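You operate a simulated robot arm through the tools that you are given. There is no shell and no other tool. Be economical: measure what you need, move in short steps, check, and stop when the job is done.

You run a simulated robot arm. Do the job below in one go: nothing can be reset, and whatever is moved stays where it is left.

TASK
Brush grease on the middle of the steel disc, put the brush back and close the grease tub. Set down upright: round brush. A coat counts when it lies all over at full strength: go over it till it gets no stronger.

The check looks at the end state, three seconds after you hand in, the way a careful person would. Anything else that was tipped, shoved, dropped, spilled or broken makes it a failure.

THE ROBOT
A 7-joint arm with a two-finger parallel gripper, fixed in place. Base frame: the origin is at the foot of the arm, x ahead of it, y to its left, z up; the work surface is at about z = 72. Readings come in cm, degrees, newtons and seconds.
With the tool pointing down near the work surface it reaches from about 16 to 68 cm from the base axis. Its first joint turns from -66.0 to 66.0 degrees. Payload 2.4 kg.
The tool frame sits at the grasp point between the pads (the TCP): z along the fingers, y along the line on which they close. The tips reach 3 cm beyond it. The gripper opens to 9.4 cm. The fingers are 2.8 cm wide and 1 cm thick; the gripper's body (5 by 9.6 cm) begins 5.5 cm behind the TCP.
Orientation is that of the tool frame in the base frame, as a unit quaternion [x, y, z, w]. With the fingers straight down and closing along the base's y, the tool's x points along the base's -x, its y along +y and its z along -z.

THE INTERFACE
- The arm moves only by the tool jog_arm. Its argument "targets" is a list that holds one entry, the list of rows, each a list of 7 numbers: the shift along the tool's x, y, z in cm, then the turn, a rotation vector about the tool's x, y, z in degrees, then the opening, from 0 (shut) to 1 (fully open). In form: [[[x, y, z, rx, ry, rz, claw], ...]]. A call has 1 to 8 rows; each row shifts and turns the commanded pose from where the row before left it, along the tool's axes as they then stand. A row lasts 0.2 s, in which the tool goes at most 5 cm and 8.6 degrees; a call with a longer step from one row to the next is refused whole, and so is a gripper value outside its range. Where a pose cannot be reached the arm comes as near as it can. A force on the tool above 70 N (or 10 N above the force at the start of the call, whichever is more), or a blocked arm, ends the call early, and 0.2 s more pass. Each finger travels about 15.3 cm/s and halts on what it meets, pressing with about 40 N; the grip force reading is that of the motor and also rises with nothing between the fingers. The clock runs only during rows and for 0.2 s after the last one: add rows that do not move to give the fingers time. The reply holds the time, the measured pose of the TCP, the force on the tool along the base axes, the opening and the grip force, in the units named above and with some noise, with the torque about the TCP (base axes, N m) and any sound that the robot's microphone picked up.
- Cameras (640 x 400 px; columns grow to the right, rows downward): "scene" is fixed at [3.53, 47.44, 143.76]; the picture's right is [-0.76, -0.65, 0.00], its down [-0.41, 0.48, -0.77] and it looks along [0.50, -0.59, -0.63] (base axes); focal length 310 px, centre (320, 200). "wrist" rides on the gripper at [7.6, 1.4, -10.2] in the tool frame; the picture's right is [-0.18, 0.98, 0.00], its down [-0.75, -0.14, -0.64] and it looks along [-0.63, -0.12, 0.77] (tool axes); focal length 243 px, centre (320, 200). There is no depth. A picture from a camera that has moved, and an enlarged one, comes with that camera's place and axes in the base frame and with its lens.
- grab_frame(camera): a new picture of that camera. The clock stands still meanwhile.
- inspect(camera, box): a new picture of the part [left, top, right, bottom] of that camera's present view, enlarged. The clock stands still meanwhile.
- job_done(): hands the job in; it is judged then, once.

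Work in short steps. Places have to be worked out from the pictures, the camera data and where the tool is seen: move nearer, look again, correct. Check each grasp and each placing, and mend what went wrong. You have 120 turns and 68 pictures in all, those below and enlarged ones among them. Open the gripper and draw the arm clear of the work before you hand the job in, unless the task says otherwise; then end with one line.

The tools are called after "Request:" as name(argument=value, ...) on one line, values as JSON. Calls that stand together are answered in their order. jog_arm: Moves the arm, as the interface text tells. Its arguments: {"type":"object","properties":{"targets":{"type":"array","items":{"type":"array","items":{"type":"array","items":{"type":"number"}}}}},"required":["targets"]} The other tools are called the same way: grab_frame (camera) takes a picture; inspect (camera, box) takes an enlarged picture of a part of a camera's view; job_done () hands the job in.

At the start:

```text
t: 0.0
tool_pos: [45.38, -0.75, 109.2]
ee_rot: [0.0, 1.0, 0.0, 0.0]
wrist_force: [0.0, 1.1, -0.4]
moment: [0.0, 0.02, -0.02]
gripper_width: 9.43
gripper_force: 0.0
```

scene: 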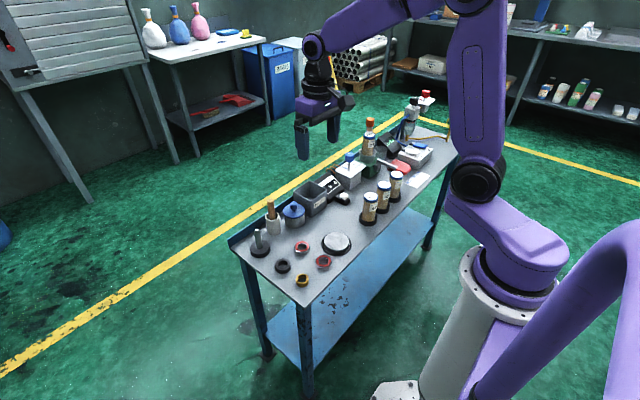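
wrist: 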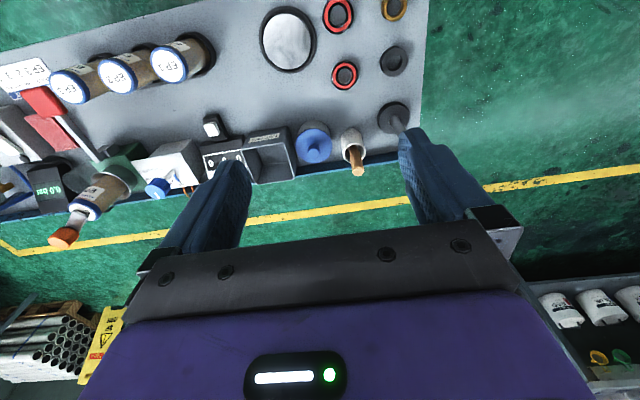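

I'll take enlarged looks at the work table to identify the disc, brush and tub.

Request:
inspect(camera="scene", box=[220, 180, 380, 300])

Request:
inspect(camera="scene", box=[320, 80, 470, 200])

Request:
inspect(camera="wrist", box=[180, 0, 440, 200])

```text
3.33 times, centred on (300, 240) of scene
camera zoom: at [3.53, 47.44, 143.76], right [-0.76, -0.65, 0.0], down [-0.41, 0.48, -0.77], along [0.5, -0.59, -0.63], focal length 1032 px, centre (387, 67)
```

zoom: 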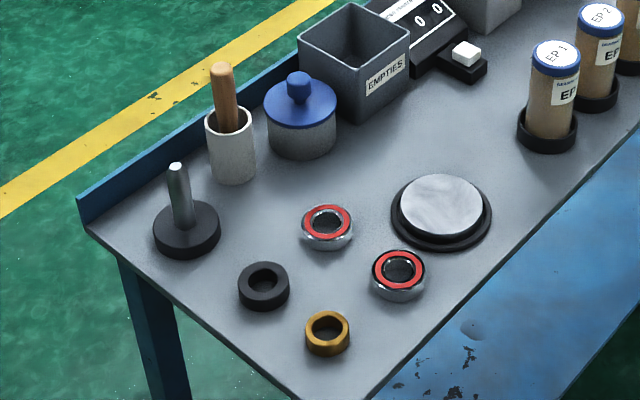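

```text
3.33 times, centred on (395, 140) of scene
camera zoom: at [3.53, 47.44, 143.76], right [-0.76, -0.65, 0.0], down [-0.41, 0.48, -0.77], along [0.5, -0.59, -0.63], focal length 1032 px, centre (70, 400)
```

zoom: 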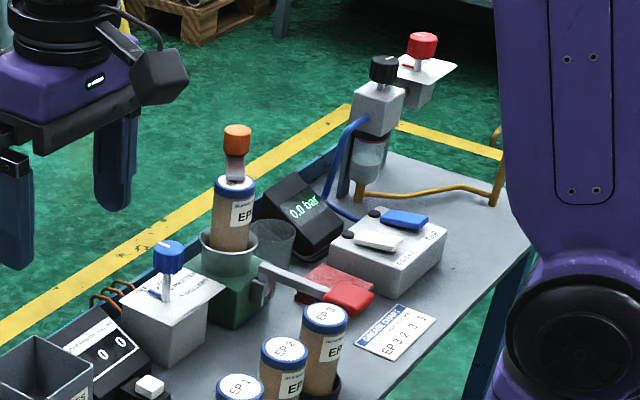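

```text
2.00 times, centred on (310, 100) of wrist
camera zoom: at [37.81, 0.59, 119.59], right [0.18, 0.98, 0.0], down [0.75, -0.14, 0.64], along [0.63, -0.12, -0.77], focal length 485 px, centre (340, 400)
```

zoom: 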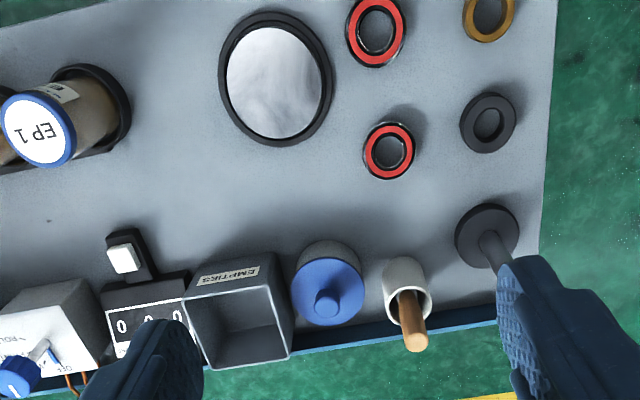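

The disc is near (42,-5.7), the tub's knob near (59,-4.7, top z≈80) and the brush handle's top near (61,2.6,85). I'll move lower and look again to refine this.

Request:
jog_arm(targets=[[[1, 0, 3.5, 0, 0, 0, 1], [1, 0, 3.5, 0, 0, 0, 1], [1, 0, 3.5, 0, 0, 0, 1], [0.4, 0, 3.5, 0, 0, 0, 1], [0, 0, 0, 0, 0, 0, 1]]])

Request:
grab_frame(camera="wrist")

```text
t: 1.2
tool_pos: [42.03, -0.68, 95.48]
ee_rot: [-0.001, 1.0, 0.0, 0.0]
wrist_force: [0.4, -0.1, -0.5]
moment: [0.0, -0.01, 0.02]
gripper_width: 9.38
gripper_force: 0.1
```

```text
62 pictures are left
camera wrist: at [34.41, 0.58, 105.7], right [0.18, 0.98, 0.0], down [0.75, -0.14, 0.64], along [0.63, -0.12, -0.77], focal length 243 px, centre (320, 200)
```

wrist: 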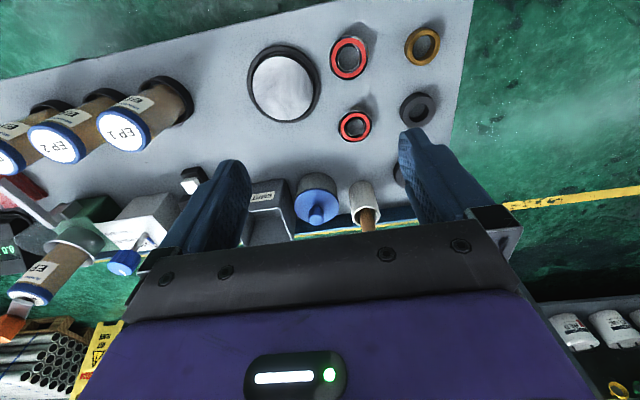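

Request:
inspect(camera="wrist", box=[230, 120, 410, 240])

Request:
inspect(camera="scene", box=[255, 185, 335, 245])

```text
3.33 times, centred on (320, 180) of wrist
camera zoom: at [34.41, 0.58, 105.7], right [0.18, 0.98, 0.0], down [0.75, -0.14, 0.64], along [0.63, -0.12, -0.77], focal length 809 px, centre (320, 267)
```

zoom: 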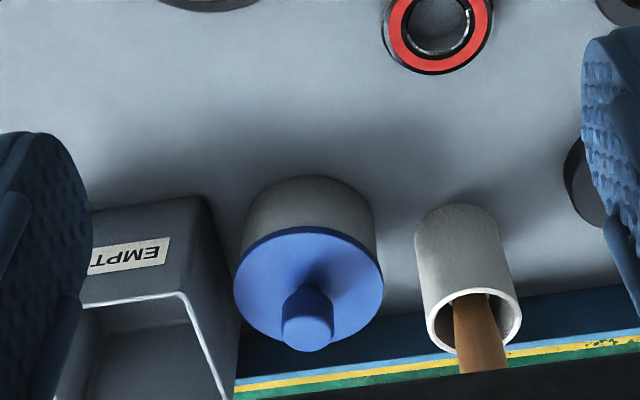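

```text
6.67 times, centred on (295, 215) of scene
camera zoom: at [3.53, 47.44, 143.76], right [-0.76, -0.65, 0.0], down [-0.41, 0.48, -0.77], along [0.5, -0.59, -0.63], focal length 2064 px, centre (487, 100)
```

zoom: 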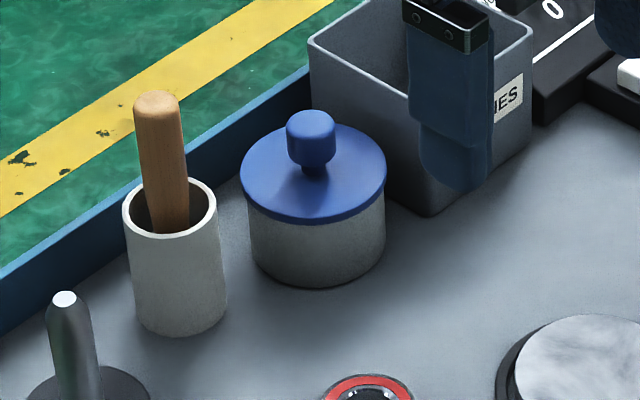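

The knob is about 2.3 cm thick, spans z≈79–81 and sits at (58.5,-4.5). I'll go above it with the gripper half open.

Request:
jog_arm(targets=[[[-4.1, -0.95, 0, 0, 0, 0, 0.48], [-4.1, -0.95, 0, 0, 0, 0, 0.48], [-4.1, -0.95, 0, 0, 0, 0, 0.48], [-4.1, -0.95, 0, 0, 0, 0, 0.48], [0, 0, 3.5, 0, 0, 0, 0.48], [0, 0, 3.5, 0, 0, 0, 0.48], [0, 0, 0, 0, 0, 0, 0.48]]])

Request:
inspect(camera="scene", box=[255, 165, 351, 245])

Request:
grab_frame(camera="wrist")

```text
t: 2.8
tool_pos: [58.61, -4.35, 88.22]
ee_rot: [0.0, 1.0, 0.001, 0.0]
wrist_force: [0.2, -0.4, 0.4]
moment: [0.0, -0.01, -0.01]
gripper_width: 4.5
gripper_force: 0.0
```

```text
5.00 times, centred on (303, 205) of scene
camera zoom: at [3.53, 47.44, 143.76], right [-0.76, -0.65, 0.0], down [-0.41, 0.48, -0.77], along [0.5, -0.59, -0.63], focal length 1548 px, centre (405, 175)
```

zoom: 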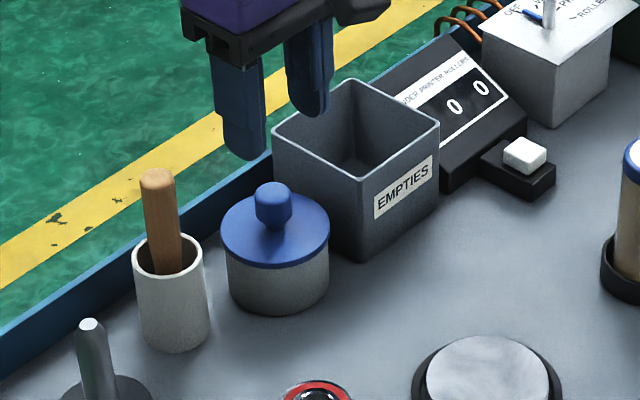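

```text
58 pictures are left
camera wrist: at [50.91, -3.2, 98.52], right [0.18, 0.98, 0.0], down [0.75, -0.14, 0.64], along [0.63, -0.12, -0.77], focal length 243 px, centre (320, 200)
```

wrist: 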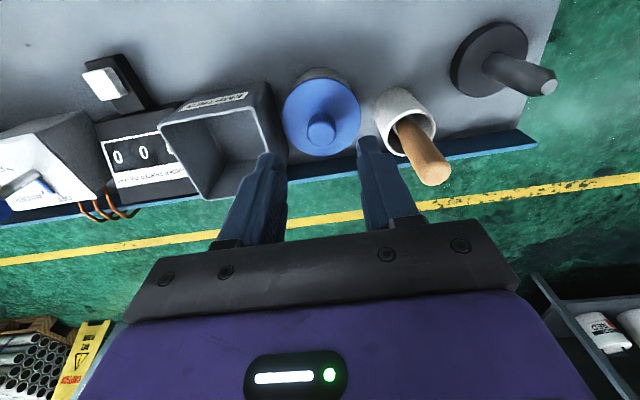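

The knob is confirmed at (58.5,-4.6). The EMPTIES box is close on the -y side, so I'll narrow the opening to about 3.5 cm, descend part way and check.

Request:
jog_arm(targets=[[[0.05, -0.2, 1.5, 0, 0, 0, 0.37], [0, 0, 1.5, 0, 0, 0, 0.37], [0, 0, 1, 0, 0, 0, 0.37], [0, 0, 0, 0, 0, 0, 0.37]]])

Request:
inspect(camera="wrist", box=[240, 80, 400, 180])

Request:
inspect(camera="scene", box=[265, 175, 345, 235])

```text
t: 3.8
tool_pos: [58.47, -4.81, 84.33]
ee_rot: [-0.001, 1.0, -0.001, 0.0]
wrist_force: [0.3, 0.1, 0.0]
moment: [0.03, 0.01, -0.05]
gripper_width: 3.48
gripper_force: 0.1
```

```text
4.00 times, centred on (320, 130) of wrist
camera zoom: at [50.83, -3.42, 94.59], right [0.18, 0.98, 0.0], down [0.75, -0.14, 0.64], along [0.63, -0.12, -0.77], focal length 970 px, centre (320, 480)
```

zoom: 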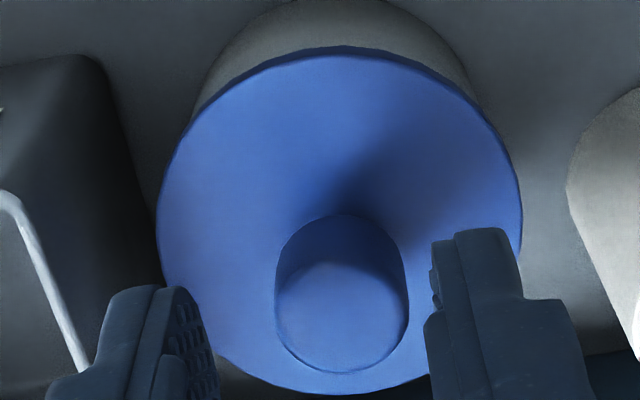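

```text
6.67 times, centred on (305, 205) of scene
camera zoom: at [3.53, 47.44, 143.76], right [-0.76, -0.65, 0.0], down [-0.41, 0.48, -0.77], along [0.5, -0.59, -0.63], focal length 2064 px, centre (420, 167)
```

zoom: 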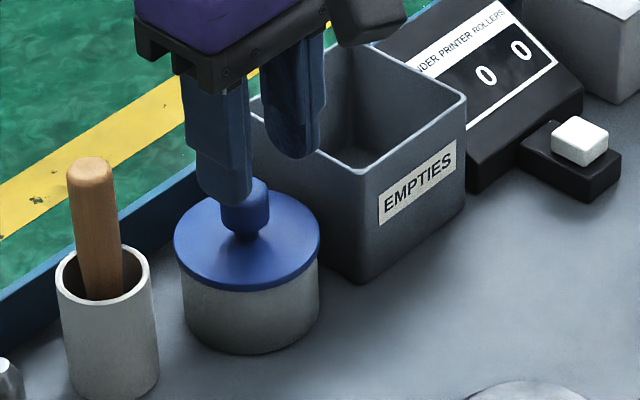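

The knob centre reads y≈-4.57, so I shift +0.2 in y, descend to TCP z≈81.4 and close on it.

Request:
jog_arm(targets=[[[-0.1, 0.25, 0, 0, 0, 0, 0.34], [0, 0, 1, 0, 0, 0, 0.34], [0, 0, 1, 0, 0, 0, 0.34], [0, 0, 0.9, 0, 0, 0, 0.34], [0, 0, 0, 0, 0, 0, 0.34], [0, 0, 0, 0, 0, 0, 0.0], [0, 0, 0, 0, 0, 0, 0.0]]])

Request:
inspect(camera="wrist", box=[240, 80, 400, 180])

```text
t: 5.4
tool_pos: [58.58, -4.5, 81.24]
ee_rot: [-0.001, 1.0, 0.001, 0.0]
wrist_force: [0.5, -1.1, 0.6]
moment: [0.0, 0.01, 0.01]
gripper_width: 2.05
gripper_force: 40.0
heard: snap
```

```text
4.00 times, centred on (320, 130) of wrist
camera zoom: at [50.88, -3.13, 91.58], right [0.18, 0.98, 0.0], down [0.75, -0.14, 0.64], along [0.63, -0.12, -0.77], focal length 970 px, centre (320, 480)
```

zoom: 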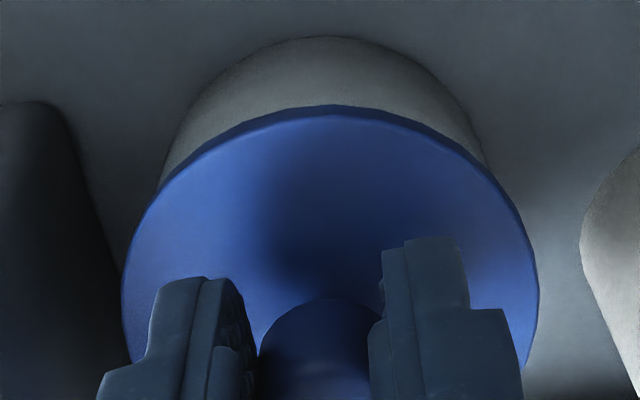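

The knob is gripped at 2.05 cm (a snap was heard). I'll lift it slowly and watch the forces.

Request:
jog_arm(targets=[[[0, 0, -0.5, 0, 0, 0, 0], [0, 0, -0.5, 0, 0, 0, 0], [0, 0, -1, 0, 0, 0, 0], [0, 0, -2, 0, 0, 0, 0], [0, 0, 0, 0, 0, 0, 0]]])

Request:
inspect(camera="scene", box=[255, 165, 351, 245])

```text
t: 6.6
tool_pos: [58.51, -4.5, 85.34]
ee_rot: [-0.001, 1.0, 0.0, 0.0]
wrist_force: [0.1, -0.3, 0.1]
moment: [-0.04, -0.01, 0.01]
gripper_width: 2.09
gripper_force: 39.9
```

```text
5.00 times, centred on (303, 205) of scene
camera zoom: at [3.53, 47.44, 143.76], right [-0.76, -0.65, 0.0], down [-0.41, 0.48, -0.77], along [0.5, -0.59, -0.63], focal length 1548 px, centre (405, 175)
```

zoom: 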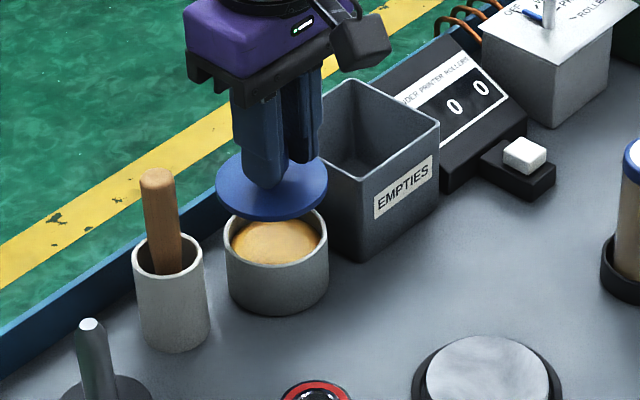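

The lid is off and grease is visible. I'll carry the lid to the free bench spot at about (49.5,-12.5).

Request:
jog_arm(targets=[[[0, 0, -2, 0, 0, 0, 0], [4.5, 0, 0, 0, 0, 0, 0], [4.5, 0, 0, 0, 0, 0, 0], [0, -4, 0, 0, 0, 0, 0], [0, -4, 0, 0, 0, 0, 0], [0, 0, 4, 0, 0, 0, 0], [0, 0, 4, 0, 0, 0, 0], [0, 0, 0, 0, 0, 0, 0]]])

Request:
inspect(camera="scene", box=[265, 165, 393, 245])

Request:
grab_frame(camera="wrist")

```text
t: 8.4
tool_pos: [49.43, -12.22, 79.46]
ee_rot: [-0.002, 1.0, 0.0, 0.0]
wrist_force: [-0.1, -0.1, -0.7]
moment: [-0.01, 0.04, 0.02]
gripper_width: 2.05
gripper_force: 40.1
```

```text
5.00 times, centred on (329, 205) of scene
camera zoom: at [3.53, 47.44, 143.76], right [-0.76, -0.65, 0.0], down [-0.41, 0.48, -0.77], along [0.5, -0.59, -0.63], focal length 1548 px, centre (275, 175)
```

zoom: 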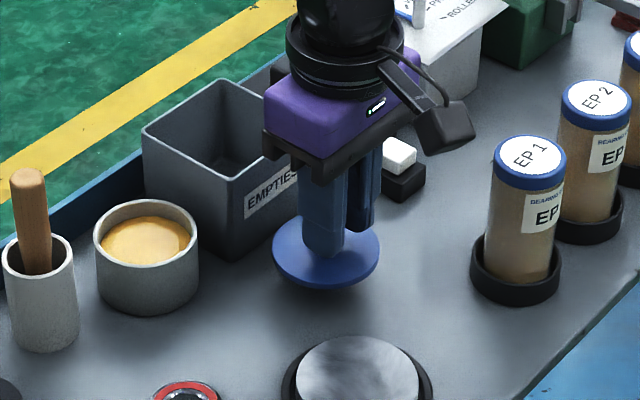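

```text
52 pictures are left
camera wrist: at [41.93, -10.98, 89.76], right [0.18, 0.98, 0.0], down [0.75, -0.14, 0.64], along [0.63, -0.12, -0.77], focal length 243 px, centre (320, 200)
```

wrist: 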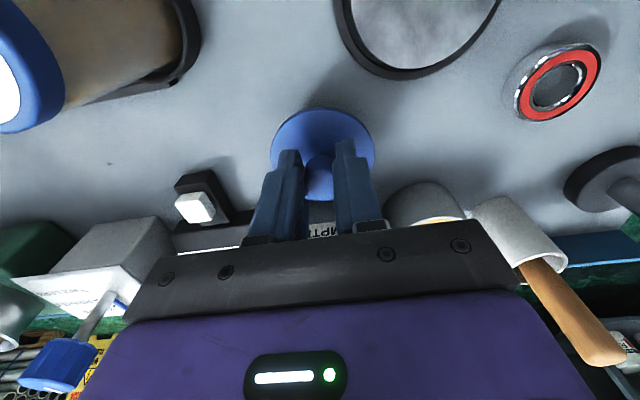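

The area is clear, so I'll lower in small steps and watch for contact.

Request:
jog_arm(targets=[[[0, 0, 1, 0, 0, 0, 0], [0, 0, 1, 0, 0, 0, 0], [0, 0, 0.5, 0, 0, 0, 0], [0, 0, 0.3, 0, 0, 0, 0], [0, 0, 0, 0, 0, 0, 0]]])

Request:
inspect(camera="scene", box=[300, 195, 364, 235])

```text
t: 9.6
tool_pos: [49.72, -12.4, 76.93]
ee_rot: [-0.001, 1.0, 0.0, 0.001]
wrist_force: [-10.9, 6.0, 44.9]
moment: [0.17, -0.07, 0.07]
gripper_width: 2.17
gripper_force: 40.4
```

```text
10.00 times, centred on (332, 215) of scene
camera zoom: at [3.43, 47.47, 143.75], right [-0.76, -0.65, 0.0], down [-0.41, 0.48, -0.77], along [0.5, -0.59, -0.63], focal length 3097 px, centre (200, 50)
```

zoom: 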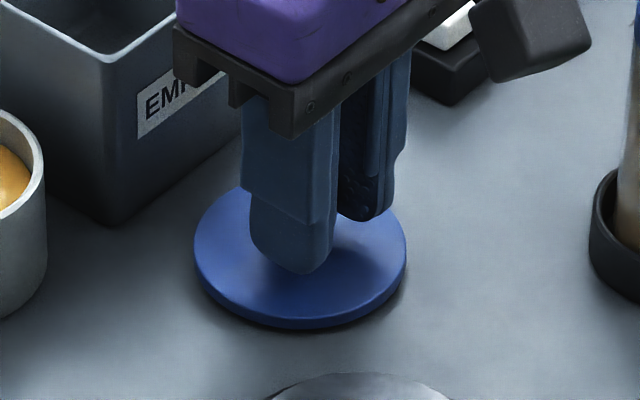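

It touched down at TCP z≈77 with 45 N. I'll ease up slightly, open and retreat upward.

Request:
jog_arm(targets=[[[0, 0, -0.35, 0, 0, 0, 0], [0, 0, 0, 0, 0, 0, 0], [0, 0, 0, 0, 0, 0, 0.4], [0, 0, 0, 0, 0, 0, 0.4], [0, 0, -3, 0, 0, 0, 0.4], [0, 0, -5, 0, 0, 0, 0.4], [0, 0, 0, 0, 0, 0, 0.4]]])

Request:
grab_frame(camera="wrist")

Request:
inspect(camera="scene", box=[245, 165, 373, 245])

```text
t: 11.2
tool_pos: [49.75, -12.48, 84.86]
ee_rot: [0.001, 1.0, 0.0, 0.001]
wrist_force: [0.7, -0.4, -0.3]
moment: [-0.05, 0.0, 0.01]
gripper_width: 3.76
gripper_force: 0.1
```

```text
50 pictures are left
camera wrist: at [42.01, -11.23, 95.2], right [0.18, 0.98, 0.0], down [0.75, -0.14, 0.64], along [0.63, -0.12, -0.77], focal length 243 px, centre (320, 200)
```

wrist: 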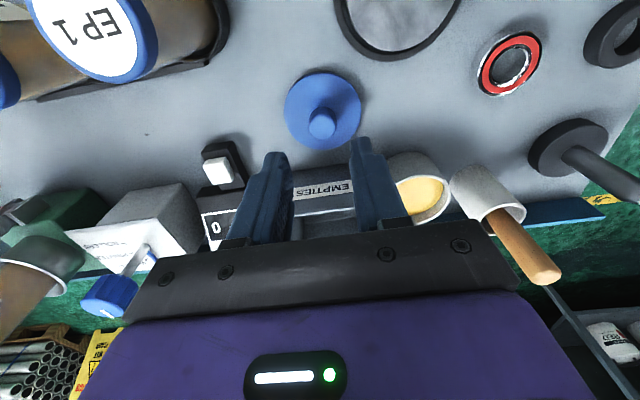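

```text
5.00 times, centred on (309, 205) of scene
camera zoom: at [3.53, 47.44, 143.76], right [-0.76, -0.65, 0.0], down [-0.41, 0.48, -0.77], along [0.5, -0.59, -0.63], focal length 1548 px, centre (375, 175)
```

zoom: 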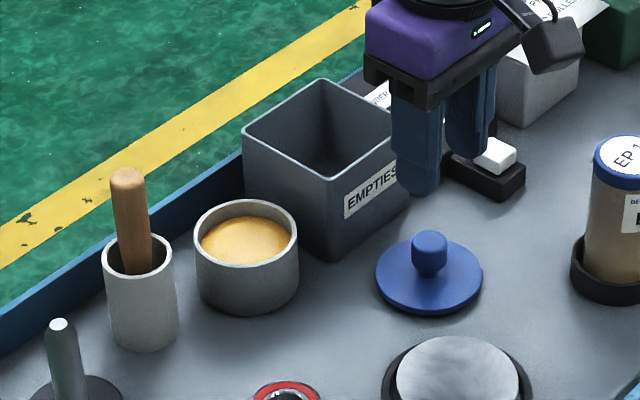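

The lid lies flat on the bench. Next I go high and over the brush handle.

Request:
jog_arm(targets=[[[0, 0, -4.2, 0, 0, 0, 0.55], [0, 0, -4.2, 0, 0, 0, 0.55], [-2.8, 3.77, 0, 0, 0, 0, 0.55], [-2.8, 3.77, 0, 0, 0, 0, 0.55], [-2.8, 3.77, 0, 0, 0, 0, 0.55], [-2.8, 3.77, 0, 0, 0, 0, 0.55], [0, 0, 0, 0, 0, 0, 0.55]]])

Request:
inspect(camera="wrist", box=[200, 40, 440, 190])

Request:
inspect(camera="scene", box=[231, 155, 327, 245])

```text
t: 12.8
tool_pos: [60.79, 2.9, 93.17]
ee_rot: [-0.001, 1.0, 0.0, 0.0]
wrist_force: [0.2, -0.1, 0.3]
moment: [0.01, 0.03, 0.02]
gripper_width: 5.15
gripper_force: 0.1
```

```text
2.67 times, centred on (320, 115) of wrist
camera zoom: at [53.12, 4.1, 103.41], right [0.18, 0.98, 0.0], down [0.75, -0.14, 0.64], along [0.63, -0.12, -0.77], focal length 647 px, centre (320, 427)
```

zoom: 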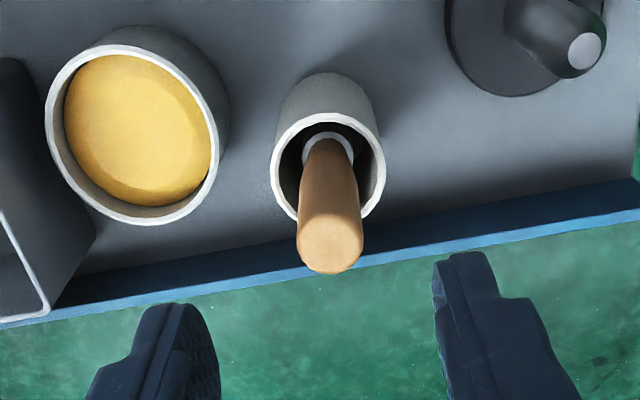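

```text
4.44 times, centred on (279, 200) of scene
camera zoom: at [3.53, 47.44, 143.76], right [-0.76, -0.65, 0.0], down [-0.41, 0.48, -0.77], along [0.5, -0.59, -0.63], focal length 1376 px, centre (502, 200)
```

zoom: 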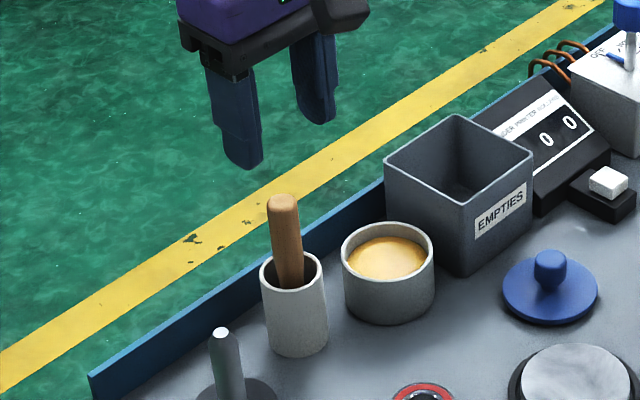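

The handle is vertical, centred near (60.7,2.9), right below the tool. I'll descend part way and check.

Request:
jog_arm(targets=[[[0, 0, 3, 0, 0, 0, 0.55], [0, 0, 3, 0, 0, 0, 0.55], [0, 0, 0, 0, 0, 0, 0.55]]])

Request:
inspect(camera="wrist", box=[200, 40, 440, 190])

Request:
inspect(camera="scene", box=[231, 165, 327, 245])

```text
t: 13.6
tool_pos: [60.75, 2.79, 87.04]
ee_rot: [0.0, 1.0, 0.0, -0.001]
wrist_force: [0.0, 0.6, 0.2]
moment: [0.02, 0.02, 0.0]
gripper_width: 5.2
gripper_force: 0.1
```

```text
2.67 times, centred on (320, 115) of wrist
camera zoom: at [53.15, 4.01, 97.34], right [0.18, 0.98, 0.0], down [0.75, -0.14, 0.64], along [0.63, -0.12, -0.77], focal length 647 px, centre (320, 427)
```

zoom: 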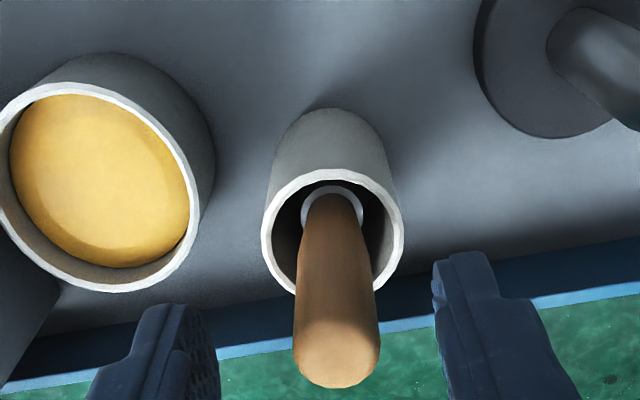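

```text
5.00 times, centred on (279, 205) of scene
camera zoom: at [3.53, 47.44, 143.76], right [-0.76, -0.65, 0.0], down [-0.41, 0.48, -0.77], along [0.5, -0.59, -0.63], focal length 1548 px, centre (525, 175)
```

zoom: 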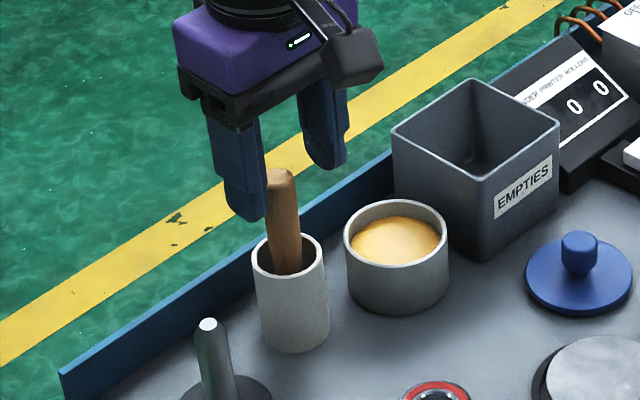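

The handle sits between the fingers. I'll descend to TCP z≈83.9 and close.

Request:
jog_arm(targets=[[[0, 0.15, 1.1, 0, 0, 0, 0.55], [0, 0, 1, 0, 0, 0, 0.55], [0, 0, 1, 0, 0, 0, 0.55], [0, 0, 0, 0, 0, 0, 0.55], [0, 0, 0, 0, 0, 0, 0], [0, 0, 0, 0, 0, 0, 0], [0, 0, 0, 0, 0, 0, 0]]])

Request:
inspect(camera="scene", box=[231, 165, 327, 245])

```text
t: 15.2
tool_pos: [60.8, 2.7, 84.09]
ee_rot: [-0.001, 1.0, 0.0, 0.0]
wrist_force: [-0.2, -0.3, -0.3]
moment: [-0.02, 0.0, 0.04]
gripper_width: 1.93
gripper_force: 39.8
```

```text
5.00 times, centred on (279, 205) of scene
camera zoom: at [3.53, 47.44, 143.76], right [-0.76, -0.65, 0.0], down [-0.41, 0.48, -0.77], along [0.5, -0.59, -0.63], focal length 1548 px, centre (525, 175)
```

zoom: 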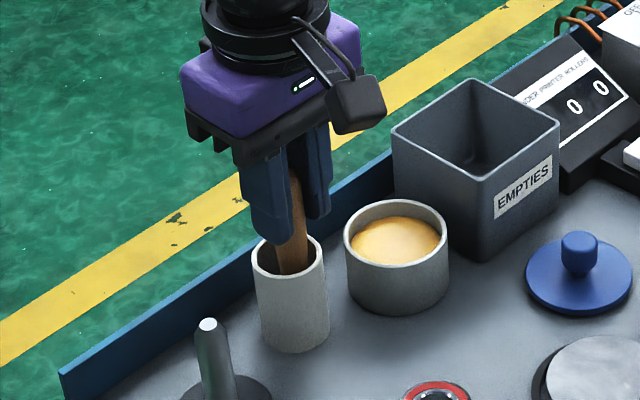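

The handle is gripped at 1.93 cm. I record the seat pose as TCP (60.8,2.75,84.1) and lift straight up.

Request:
jog_arm(targets=[[[0, 0, -1, 0, 0, 0, 0], [0, 0, -2, 0, 0, 0, 0], [0, 0, -3, 0, 0, 0, 0], [0, 0, -3, 0, 0, 0, 0], [0, 0, -2.5, 0, 0, 0, 0], [0, 0, 0, 0, 0, 0, 0]]])

Request:
inspect(camera="scene", box=[231, 155, 327, 235])

Request:
inspect(camera="wrist", box=[160, 0, 480, 200])

```text
t: 16.6
tool_pos: [60.68, 3.03, 95.81]
ee_rot: [-0.001, 1.0, 0.0, 0.0]
wrist_force: [-0.4, 1.5, -0.2]
moment: [0.01, 0.03, 0.05]
gripper_width: 1.98
gripper_force: 39.9
```

```text
5.00 times, centred on (279, 195) of scene
camera zoom: at [3.53, 47.44, 143.76], right [-0.76, -0.65, 0.0], down [-0.41, 0.48, -0.77], along [0.5, -0.59, -0.63], focal length 1548 px, centre (525, 225)
```

zoom: 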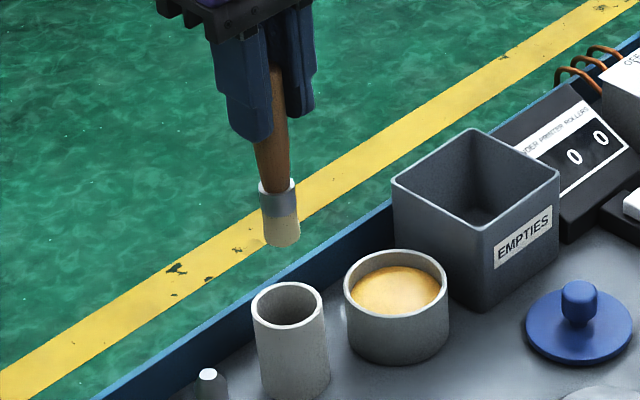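

```text
2.00 times, centred on (320, 100) of wrist
camera zoom: at [52.96, 4.22, 106.02], right [0.18, 0.98, 0.0], down [0.75, -0.14, 0.64], along [0.63, -0.12, -0.77], focal length 485 px, centre (320, 400)
```

zoom: 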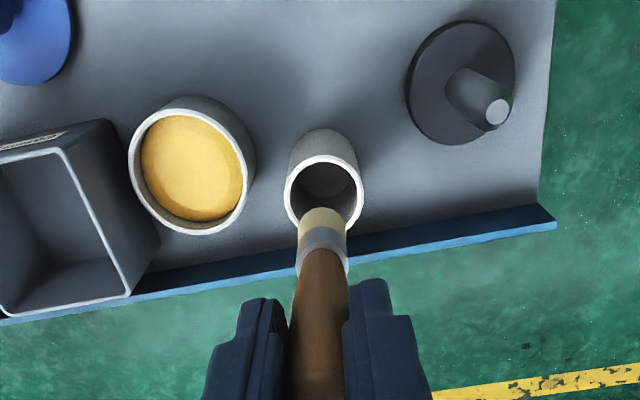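

The brush is held upright with its bristle tip about 11.2 cm below the TCP (seated at z≈72.9). I'll move over the tub and lower toward the grease.

Request:
jog_arm(targets=[[[1.1, -3.7, 0, 0, 0, 0, 0], [1.1, -3.7, 0, 0, 0, 0, 0], [0, 0, 3, 0, 0, 0, 0], [0, 0, 3, 0, 0, 0, 0], [0, 0, 0, 0, 0, 0, 0]]])

Request:
inspect(camera="scene", box=[251, 155, 347, 235])

Request:
inspect(camera="wrist", box=[160, 0, 480, 200])

```text
t: 17.8
tool_pos: [58.42, -4.55, 89.54]
ee_rot: [0.0, 1.0, 0.0, 0.001]
wrist_force: [0.3, -0.5, 0.1]
moment: [0.0, 0.01, 0.0]
gripper_width: 1.93
gripper_force: 40.3
```

```text
5.00 times, centred on (299, 195) of scene
camera zoom: at [3.53, 47.44, 143.76], right [-0.76, -0.65, 0.0], down [-0.41, 0.48, -0.77], along [0.5, -0.59, -0.63], focal length 1548 px, centre (425, 225)
```

zoom: 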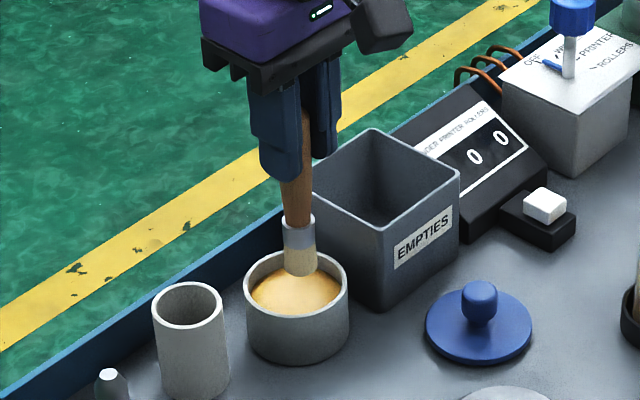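

```text
2.00 times, centred on (320, 100) of wrist
camera zoom: at [50.78, -3.27, 99.91], right [0.18, 0.98, 0.0], down [0.75, -0.14, 0.64], along [0.63, -0.12, -0.77], focal length 485 px, centre (320, 400)
```

zoom: 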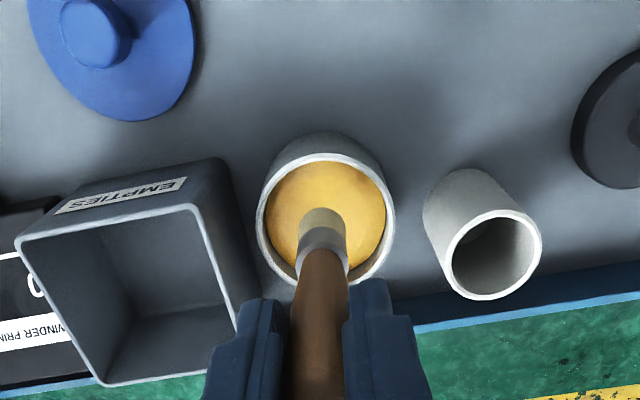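

The brush is centred over the tub. I'll dip in small steps and watch the force.

Request:
jog_arm(targets=[[[0, 0, 1, 0, 0, 0, 0], [0, 0, 1, 0, 0, 0, 0], [0, 0, 0.7, 0, 0, 0, 0], [0, 0, 0.5, 0, 0, 0, 0], [0, 0, 0, 0, 0, 0, 0]]])

Request:
inspect(camera="scene", box=[271, 185, 335, 235])

```text
t: 19.0
tool_pos: [58.76, -4.57, 86.91]
ee_rot: [-0.001, 1.0, -0.001, 0.005]
wrist_force: [3.1, 0.6, 33.5]
moment: [0.01, -0.43, -0.03]
gripper_width: 1.97
gripper_force: 39.9
```

```text
8.00 times, centred on (303, 210) of scene
camera zoom: at [3.47, 47.44, 143.76], right [-0.76, -0.65, 0.0], down [-0.41, 0.48, -0.77], along [0.5, -0.59, -0.63], focal length 2477 px, centre (456, 120)
```

zoom: 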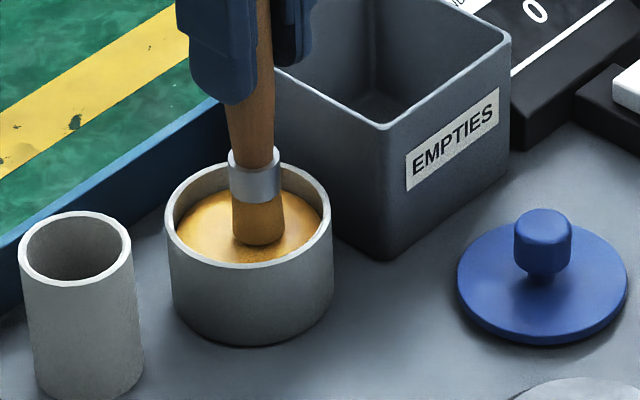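

The bristles press on the grease at 33 N and have changed colour, so they're loaded. I'll lift and check the brush.

Request:
jog_arm(targets=[[[0, 0, -1, 0, 0, 0, 0], [0, 0, -3, 0, 0, 0, 0], [0, 0, -4, 0, 0, 0, 0], [0, 0, 0, 0, 0, 0, 0]]])

Request:
inspect(camera="scene", box=[261, 165, 341, 235])

Request:
inspect(camera="wrist", box=[160, 0, 480, 200])

```text
t: 20.0
tool_pos: [58.61, -4.57, 94.78]
ee_rot: [0.0, 1.0, 0.001, -0.001]
wrist_force: [-0.4, 0.3, 0.1]
moment: [0.03, 0.0, 0.0]
gripper_width: 1.96
gripper_force: 40.2
```

```text
5.71 times, centred on (301, 200) of scene
camera zoom: at [3.53, 47.44, 143.76], right [-0.76, -0.65, 0.0], down [-0.41, 0.48, -0.77], along [0.5, -0.59, -0.63], focal length 1770 px, centre (429, 200)
```

zoom: 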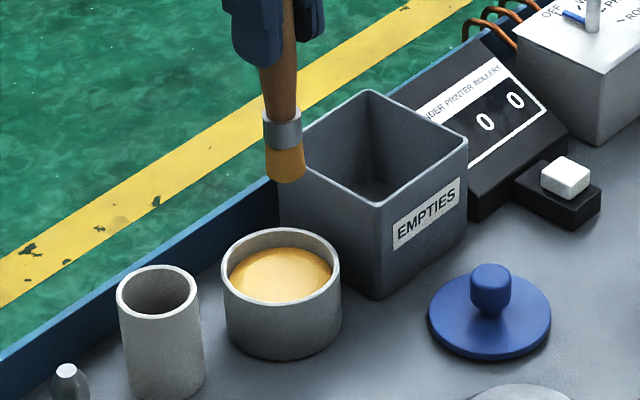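

```text
2.00 times, centred on (320, 100) of wrist
camera zoom: at [50.94, -3.4, 105.11], right [0.18, 0.98, 0.0], down [0.75, -0.14, 0.64], along [0.63, -0.12, -0.77], focal length 485 px, centre (320, 400)
```

zoom: 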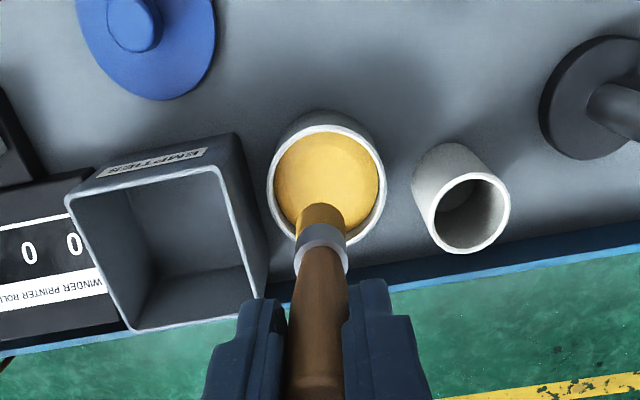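

The brush is loaded. I'll carry it high to above the disc centre (42.1,-5.7).

Request:
jog_arm(targets=[[[4.1, -0.3, 0, 0, 0, 0, 0], [4.1, -0.3, 0, 0, 0, 0, 0], [4.1, -0.3, 0, 0, 0, 0, 0], [4.1, -0.2, 0, 0, 0, 0, 0], [0, 0, 4, 0, 0, 0, 0], [0, 0, 0, 0, 0, 0, 0]]])

Request:
inspect(camera="scene", box=[290, 185, 386, 265])

Request:
inspect(camera="wrist", box=[160, 0, 480, 200])

```text
t: 21.4
tool_pos: [42.11, -5.59, 90.56]
ee_rot: [0.0, 1.0, 0.0, 0.0]
wrist_force: [-0.6, -1.1, -0.8]
moment: [-0.02, -0.01, 0.01]
gripper_width: 1.94
gripper_force: 40.7
```

```text
5.00 times, centred on (338, 225) of scene
camera zoom: at [3.53, 47.44, 143.76], right [-0.76, -0.65, 0.0], down [-0.41, 0.48, -0.77], along [0.5, -0.59, -0.63], focal length 1548 px, centre (230, 75)
```

zoom: 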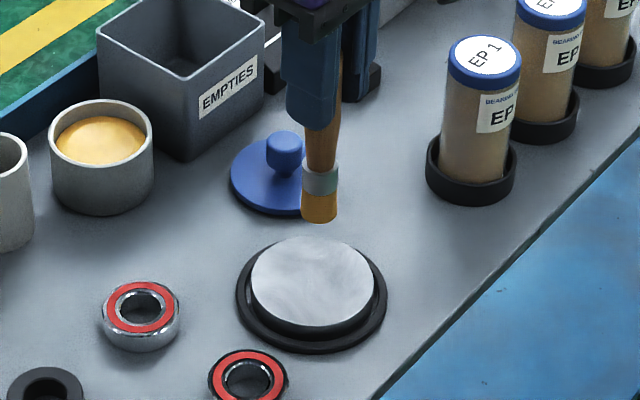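

```text
2.00 times, centred on (320, 100) of wrist
camera zoom: at [34.51, -4.33, 100.76], right [0.18, 0.98, 0.0], down [0.75, -0.14, 0.64], along [0.63, -0.12, -0.77], focal length 485 px, centre (320, 400)
```

zoom: 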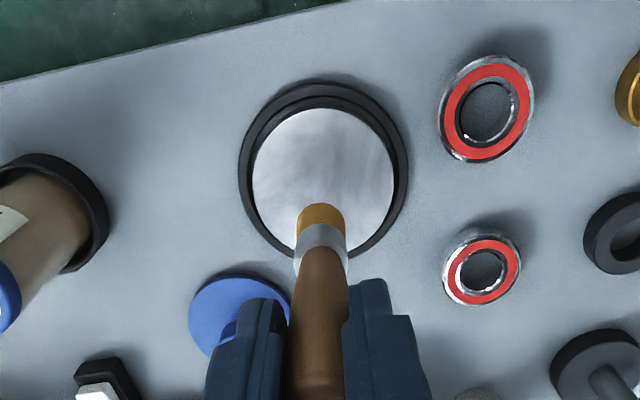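

The disc's top is at z≈74.7, centred at (41.7,-5.5). I'll shift slightly and lower into light contact.

Request:
jog_arm(targets=[[[0.4, 0.1, 2, 0, 0, 0, 0], [0, 0, 2, 0, 0, 0, 0], [0, 0, 0.5, 0, 0, 0, 0], [0, 0, 0.3, 0, 0, 0, 0], [0, 0, 0, 0, 0, 0, 0]]])

```text
t: 22.6
tool_pos: [41.72, -5.61, 85.78]
ee_rot: [0.001, 1.0, 0.001, 0.001]
wrist_force: [-0.5, 0.4, -0.5]
moment: [-0.01, 0.0, 0.01]
gripper_width: 1.97
gripper_force: 40.2
```

No contact yet, so I'll go down a little further in small steps.

Request:
jog_arm(targets=[[[0, 0, 0.25, 0, 0, 0, 0], [0, 0, 0.25, 0, 0, 0, 0], [0, 0, 0, 0, 0, 0, 0]]])

Request:
inspect(camera="scene", box=[306, 205, 370, 255])

```text
t: 23.4
tool_pos: [41.62, -5.66, 85.24]
ee_rot: [0.0, 1.0, 0.0, 0.001]
wrist_force: [-0.4, -0.8, -0.5]
moment: [-0.04, 0.02, 0.03]
gripper_width: 1.94
gripper_force: 39.4
```

```text
8.00 times, centred on (338, 230) of scene
camera zoom: at [3.53, 47.44, 143.76], right [-0.76, -0.65, 0.0], down [-0.41, 0.48, -0.77], along [0.5, -0.59, -0.63], focal length 2477 px, centre (176, -40)
```

zoom: 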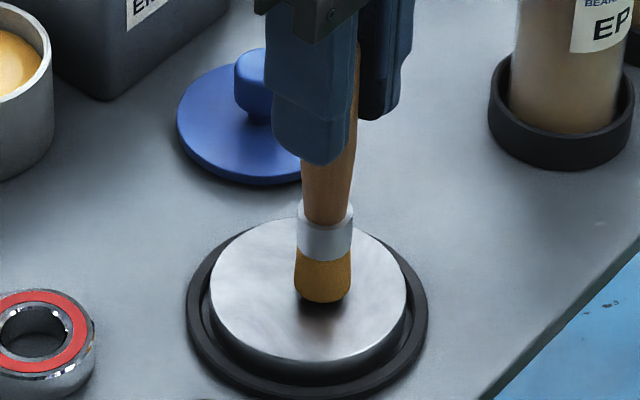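

It's still slightly above the disc. I'll continue down until contact.

Request:
jog_arm(targets=[[[0, 0, 0.25, 0, 0, 0, 0], [0, 0, 0.25, 0, 0, 0, 0], [0, 0, 0.2, 0, 0, 0, 0], [0, 0, 0, 0, 0, 0, 0]]])

```text
t: 24.4
tool_pos: [41.81, -5.58, 84.61]
ee_rot: [-0.001, 1.0, 0.0, 0.003]
wrist_force: [1.7, 1.2, 33.6]
moment: [0.09, -0.27, -0.04]
gripper_width: 1.94
gripper_force: 39.9
```

There is contact at 33 N. I'll ease up 0.1 cm, stroke gently around the centre, then look.

Request:
jog_arm(targets=[[[0, 0, -0.12, 0, 0, 0, 0], [0.8, 0, 0, 0, 0, 0, 0], [-0.8, 0.8, 0, 0, 0, 0, 0], [-0.8, -0.8, 0, 0, 0, 0, 0], [0.8, -0.8, 0, 0, 0, 0, 0], [0, 0.8, 0, 0, 0, 0, 0], [0, 0, 0, 0, 0, 0, 0]]])

Request:
inspect(camera="scene", box=[306, 205, 370, 255])

Request:
inspect(camera="wrist", box=[240, 20, 400, 120])

```text
t: 26.0
tool_pos: [41.53, -5.66, 84.56]
ee_rot: [0.0, 1.0, 0.0, 0.0]
wrist_force: [-0.2, -1.9, 0.8]
moment: [-0.09, 0.01, -0.01]
gripper_width: 1.95
gripper_force: 40.3
```

```text
8.00 times, centred on (338, 230) of scene
camera zoom: at [3.53, 47.44, 143.76], right [-0.76, -0.65, 0.0], down [-0.41, 0.48, -0.77], along [0.5, -0.59, -0.63], focal length 2477 px, centre (176, -40)
```

zoom: 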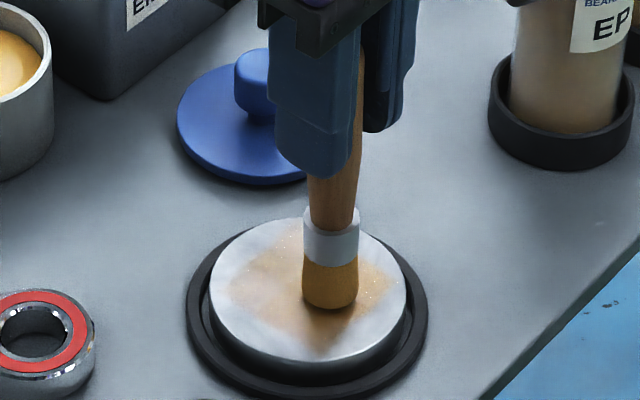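

```text
4.00 times, centred on (320, 70) of wrist
camera zoom: at [33.95, -4.4, 94.94], right [0.18, 0.98, 0.0], down [0.75, -0.14, 0.64], along [0.63, -0.12, -0.77], focal length 970 px, centre (320, 720)
```

zoom: 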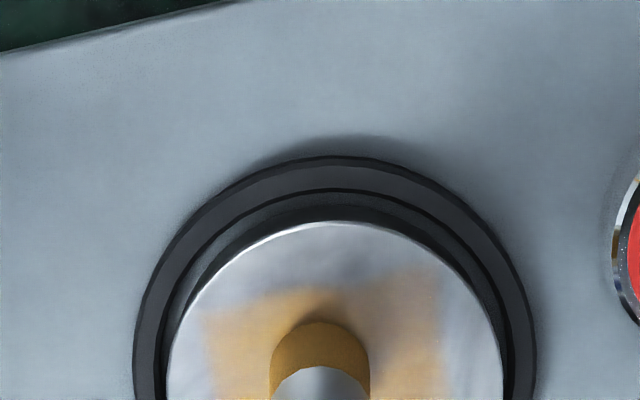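

A coat is building on the disc. I'll lift to see its extent and strength.

Request:
jog_arm(targets=[[[0, 0, -3, 0, 0, 0, 0], [0, 0, -3, 0, 0, 0, 0], [0, 0, 0, 0, 0, 0, 0]]])

Request:
inspect(camera="scene", box=[306, 205, 370, 255])

Request:
inspect(camera="wrist", box=[240, 20, 400, 120])

```text
t: 26.8
tool_pos: [41.76, -5.55, 90.91]
ee_rot: [0.0, 1.0, 0.001, 0.0]
wrist_force: [0.4, -0.6, 0.8]
moment: [0.0, 0.03, -0.02]
gripper_width: 1.93
gripper_force: 39.9
```

```text
8.00 times, centred on (338, 230) of scene
camera zoom: at [3.53, 47.44, 143.76], right [-0.76, -0.65, 0.0], down [-0.41, 0.48, -0.77], along [0.5, -0.59, -0.63], focal length 2477 px, centre (176, -40)
```

zoom: 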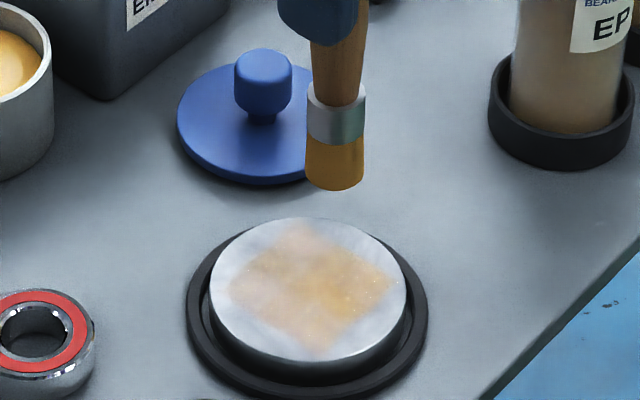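

```text
4.00 times, centred on (320, 70) of wrist
camera zoom: at [34.03, -4.37, 101.18], right [0.18, 0.98, 0.0], down [0.75, -0.14, 0.64], along [0.63, -0.12, -0.77], focal length 970 px, centre (320, 720)
```

zoom: 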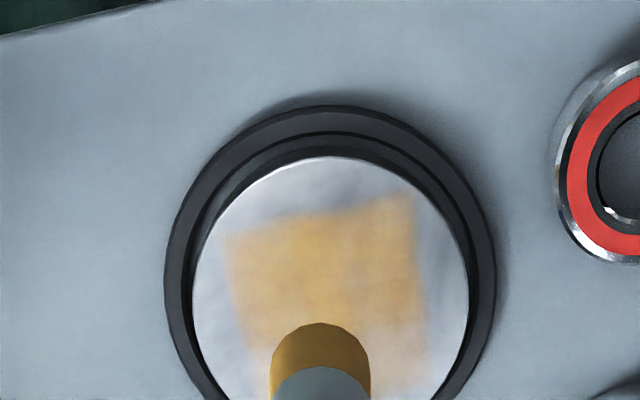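

The target zone is roughly a 5×5 cm square at the disc's middle, thin toward its edges. I'll start a full raster with ±1.8 cm offsets.

Request:
jog_arm(targets=[[[0, 0, 3, 0, 0, 0, 0], [0, 0, 3.03, 0, 0, 0, 0], [1.8, -1.8, 0, 0, 0, 0, 0], [-1.2, 0, 0, 0, 0, 0, 0], [-1.2, 0, 0, 0, 0, 0, 0], [-1.2, 0, 0, 0, 0, 0, 0], [0, 0.9, 0, 0, 0, 0, 0], [1.2, 0, 0, 0, 0, 0, 0]]])

Request:
jog_arm(targets=[[[1.2, 0, 0, 0, 0, 0, 0], [1.2, 0, 0, 0, 0, 0, 0], [0, 0.9, 0, 0, 0, 0, 0], [-1.2, 0, 0, 0, 0, 0, 0], [-1.2, 0, 0, 0, 0, 0, 0], [-1.2, 0, 0, 0, 0, 0, 0], [0, 0.9, 0, 0, 0, 0, 0], [1.2, 0, 0, 0, 0, 0, 0]]])

Request:
jog_arm(targets=[[[1.2, 0, 0, 0, 0, 0, 0], [1.2, 0, 0, 0, 0, 0, 0], [0, 0.9, 0, 0, 0, 0, 0], [-1.2, 0, 0, 0, 0, 0, 0], [-1.2, 0, 0, 0, 0, 0, 0], [-1.2, 0, 0, 0, 0, 0, 0]]])

```text
t: 28.6
tool_pos: [42.29, -6.5, 84.71]
ee_rot: [-0.001, 1.0, 0.0, 0.001]
wrist_force: [0.2, 0.4, 0.0]
moment: [0.03, 0.0, 0.0]
gripper_width: 1.96
gripper_force: 39.7
```

```text
t: 30.4
tool_pos: [42.48, -4.72, 84.71]
ee_rot: [0.0, 1.0, 0.0, 0.001]
wrist_force: [1.9, 0.8, 6.5]
moment: [0.05, -0.26, 0.04]
gripper_width: 1.94
gripper_force: 40.3
```

```text
t: 31.8
tool_pos: [43.51, -3.87, 84.71]
ee_rot: [0.0, 1.0, 0.0, 0.0]
wrist_force: [-0.2, 0.2, -1.0]
moment: [-0.03, 0.02, -0.03]
gripper_width: 1.95
gripper_force: 40.1
```

The force is barely there. I'll look at the coverage now without moving.

Request:
inspect(camera="scene", box=[306, 205, 370, 255])

Request:
inspect(camera="wrist", box=[240, 20, 400, 120])

```text
8.00 times, centred on (338, 230) of scene
camera zoom: at [3.53, 47.44, 143.76], right [-0.76, -0.65, 0.0], down [-0.41, 0.48, -0.77], along [0.5, -0.59, -0.63], focal length 2477 px, centre (176, -40)
```

zoom: 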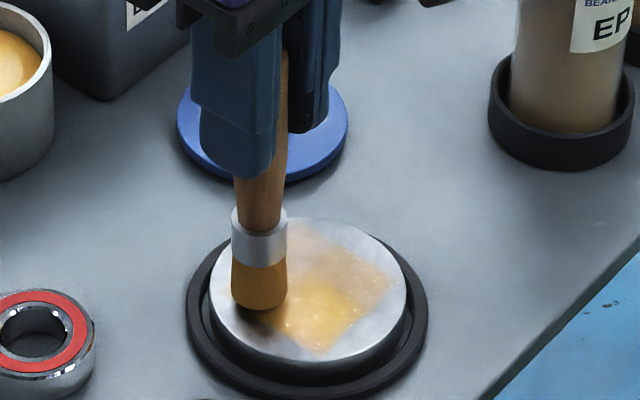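

```text
4.00 times, centred on (320, 70) of wrist
camera zoom: at [35.91, -2.56, 95.0], right [0.18, 0.98, 0.0], down [0.75, -0.14, 0.64], along [0.63, -0.12, -0.77], focal length 970 px, centre (320, 720)
```

zoom: 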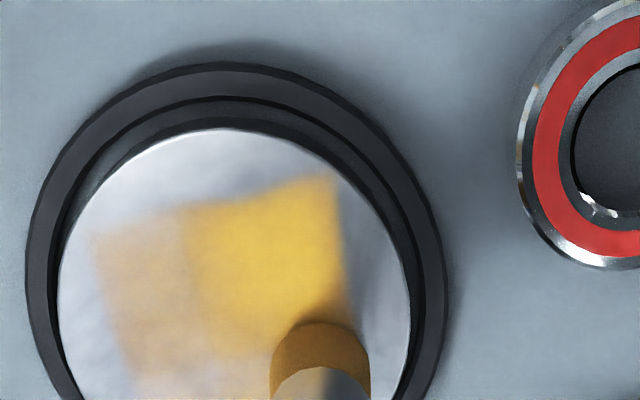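

One part is strong, while the -y and +x sides are still weak. I'll press slightly deeper and repeat with strokes along y.

Request:
jog_arm(targets=[[[0, 0, 0.12, 0, 0, 0, 0], [0, -1.2, 0, 0, 0, 0, 0], [0, -1.2, 0, 0, 0, 0, 0], [0, -1.2, 0, 0, 0, 0, 0], [0.9, 0, 0, 0, 0, 0, 0], [0, 1.2, 0, 0, 0, 0, 0], [0, 1.2, 0, 0, 0, 0, 0], [0, 1.2, 0, 0, 0, 0, 0]]])

Request:
jog_arm(targets=[[[0.9, 0, 0, 0, 0, 0, 0], [0, -1.2, 0, 0, 0, 0, 0], [0, -1.2, 0, 0, 0, 0, 0], [0, -1.2, 0, 0, 0, 0, 0], [0.9, 0, 0, 0, 0, 0, 0], [0, 1.2, 0, 0, 0, 0, 0], [0, 1.2, 0, 0, 0, 0, 0], [0, 1.2, 0, 0, 0, 0, 0]]])

Request:
jog_arm(targets=[[[0.9, 0, 0, 0, 0, 0, 0], [0, -1.2, 0, 0, 0, 0, 0], [0, -1.2, 0, 0, 0, 0, 0], [0, -1.2, 0, 0, 0, 0, 0]]])

Request:
inspect(camera="scene", box=[306, 205, 370, 255])

```text
t: 33.6
tool_pos: [42.54, -3.82, 84.48]
ee_rot: [0.001, 1.0, 0.001, 0.0]
wrist_force: [-1.1, -9.2, 27.4]
moment: [-0.98, -0.03, -0.02]
gripper_width: 1.95
gripper_force: 39.8
```

```text
t: 35.4
tool_pos: [40.94, -3.73, 84.53]
ee_rot: [0.0, 1.0, 0.0, 0.001]
wrist_force: [-0.2, 0.6, 1.1]
moment: [-0.01, 0.0, 0.02]
gripper_width: 1.95
gripper_force: 40.1
```

```text
t: 36.4
tool_pos: [39.93, -7.32, 84.57]
ee_rot: [-0.001, 1.0, 0.0, 0.0]
wrist_force: [-1.0, -0.4, -1.3]
moment: [0.01, 0.05, 0.02]
gripper_width: 1.95
gripper_force: 40.6
```

```text
8.00 times, centred on (338, 230) of scene
camera zoom: at [3.53, 47.44, 143.76], right [-0.76, -0.65, 0.0], down [-0.41, 0.48, -0.77], along [0.5, -0.59, -0.63], focal length 2477 px, centre (176, -40)
```

zoom: 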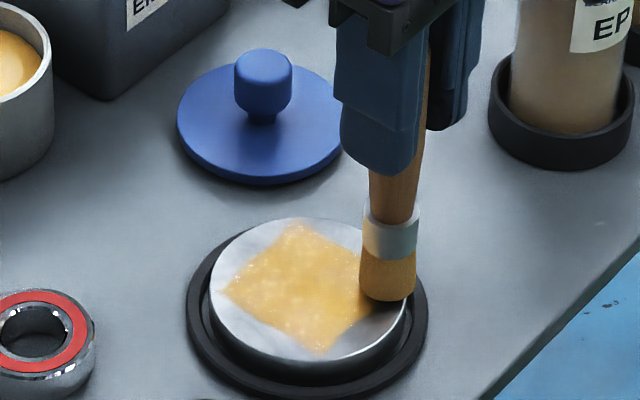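

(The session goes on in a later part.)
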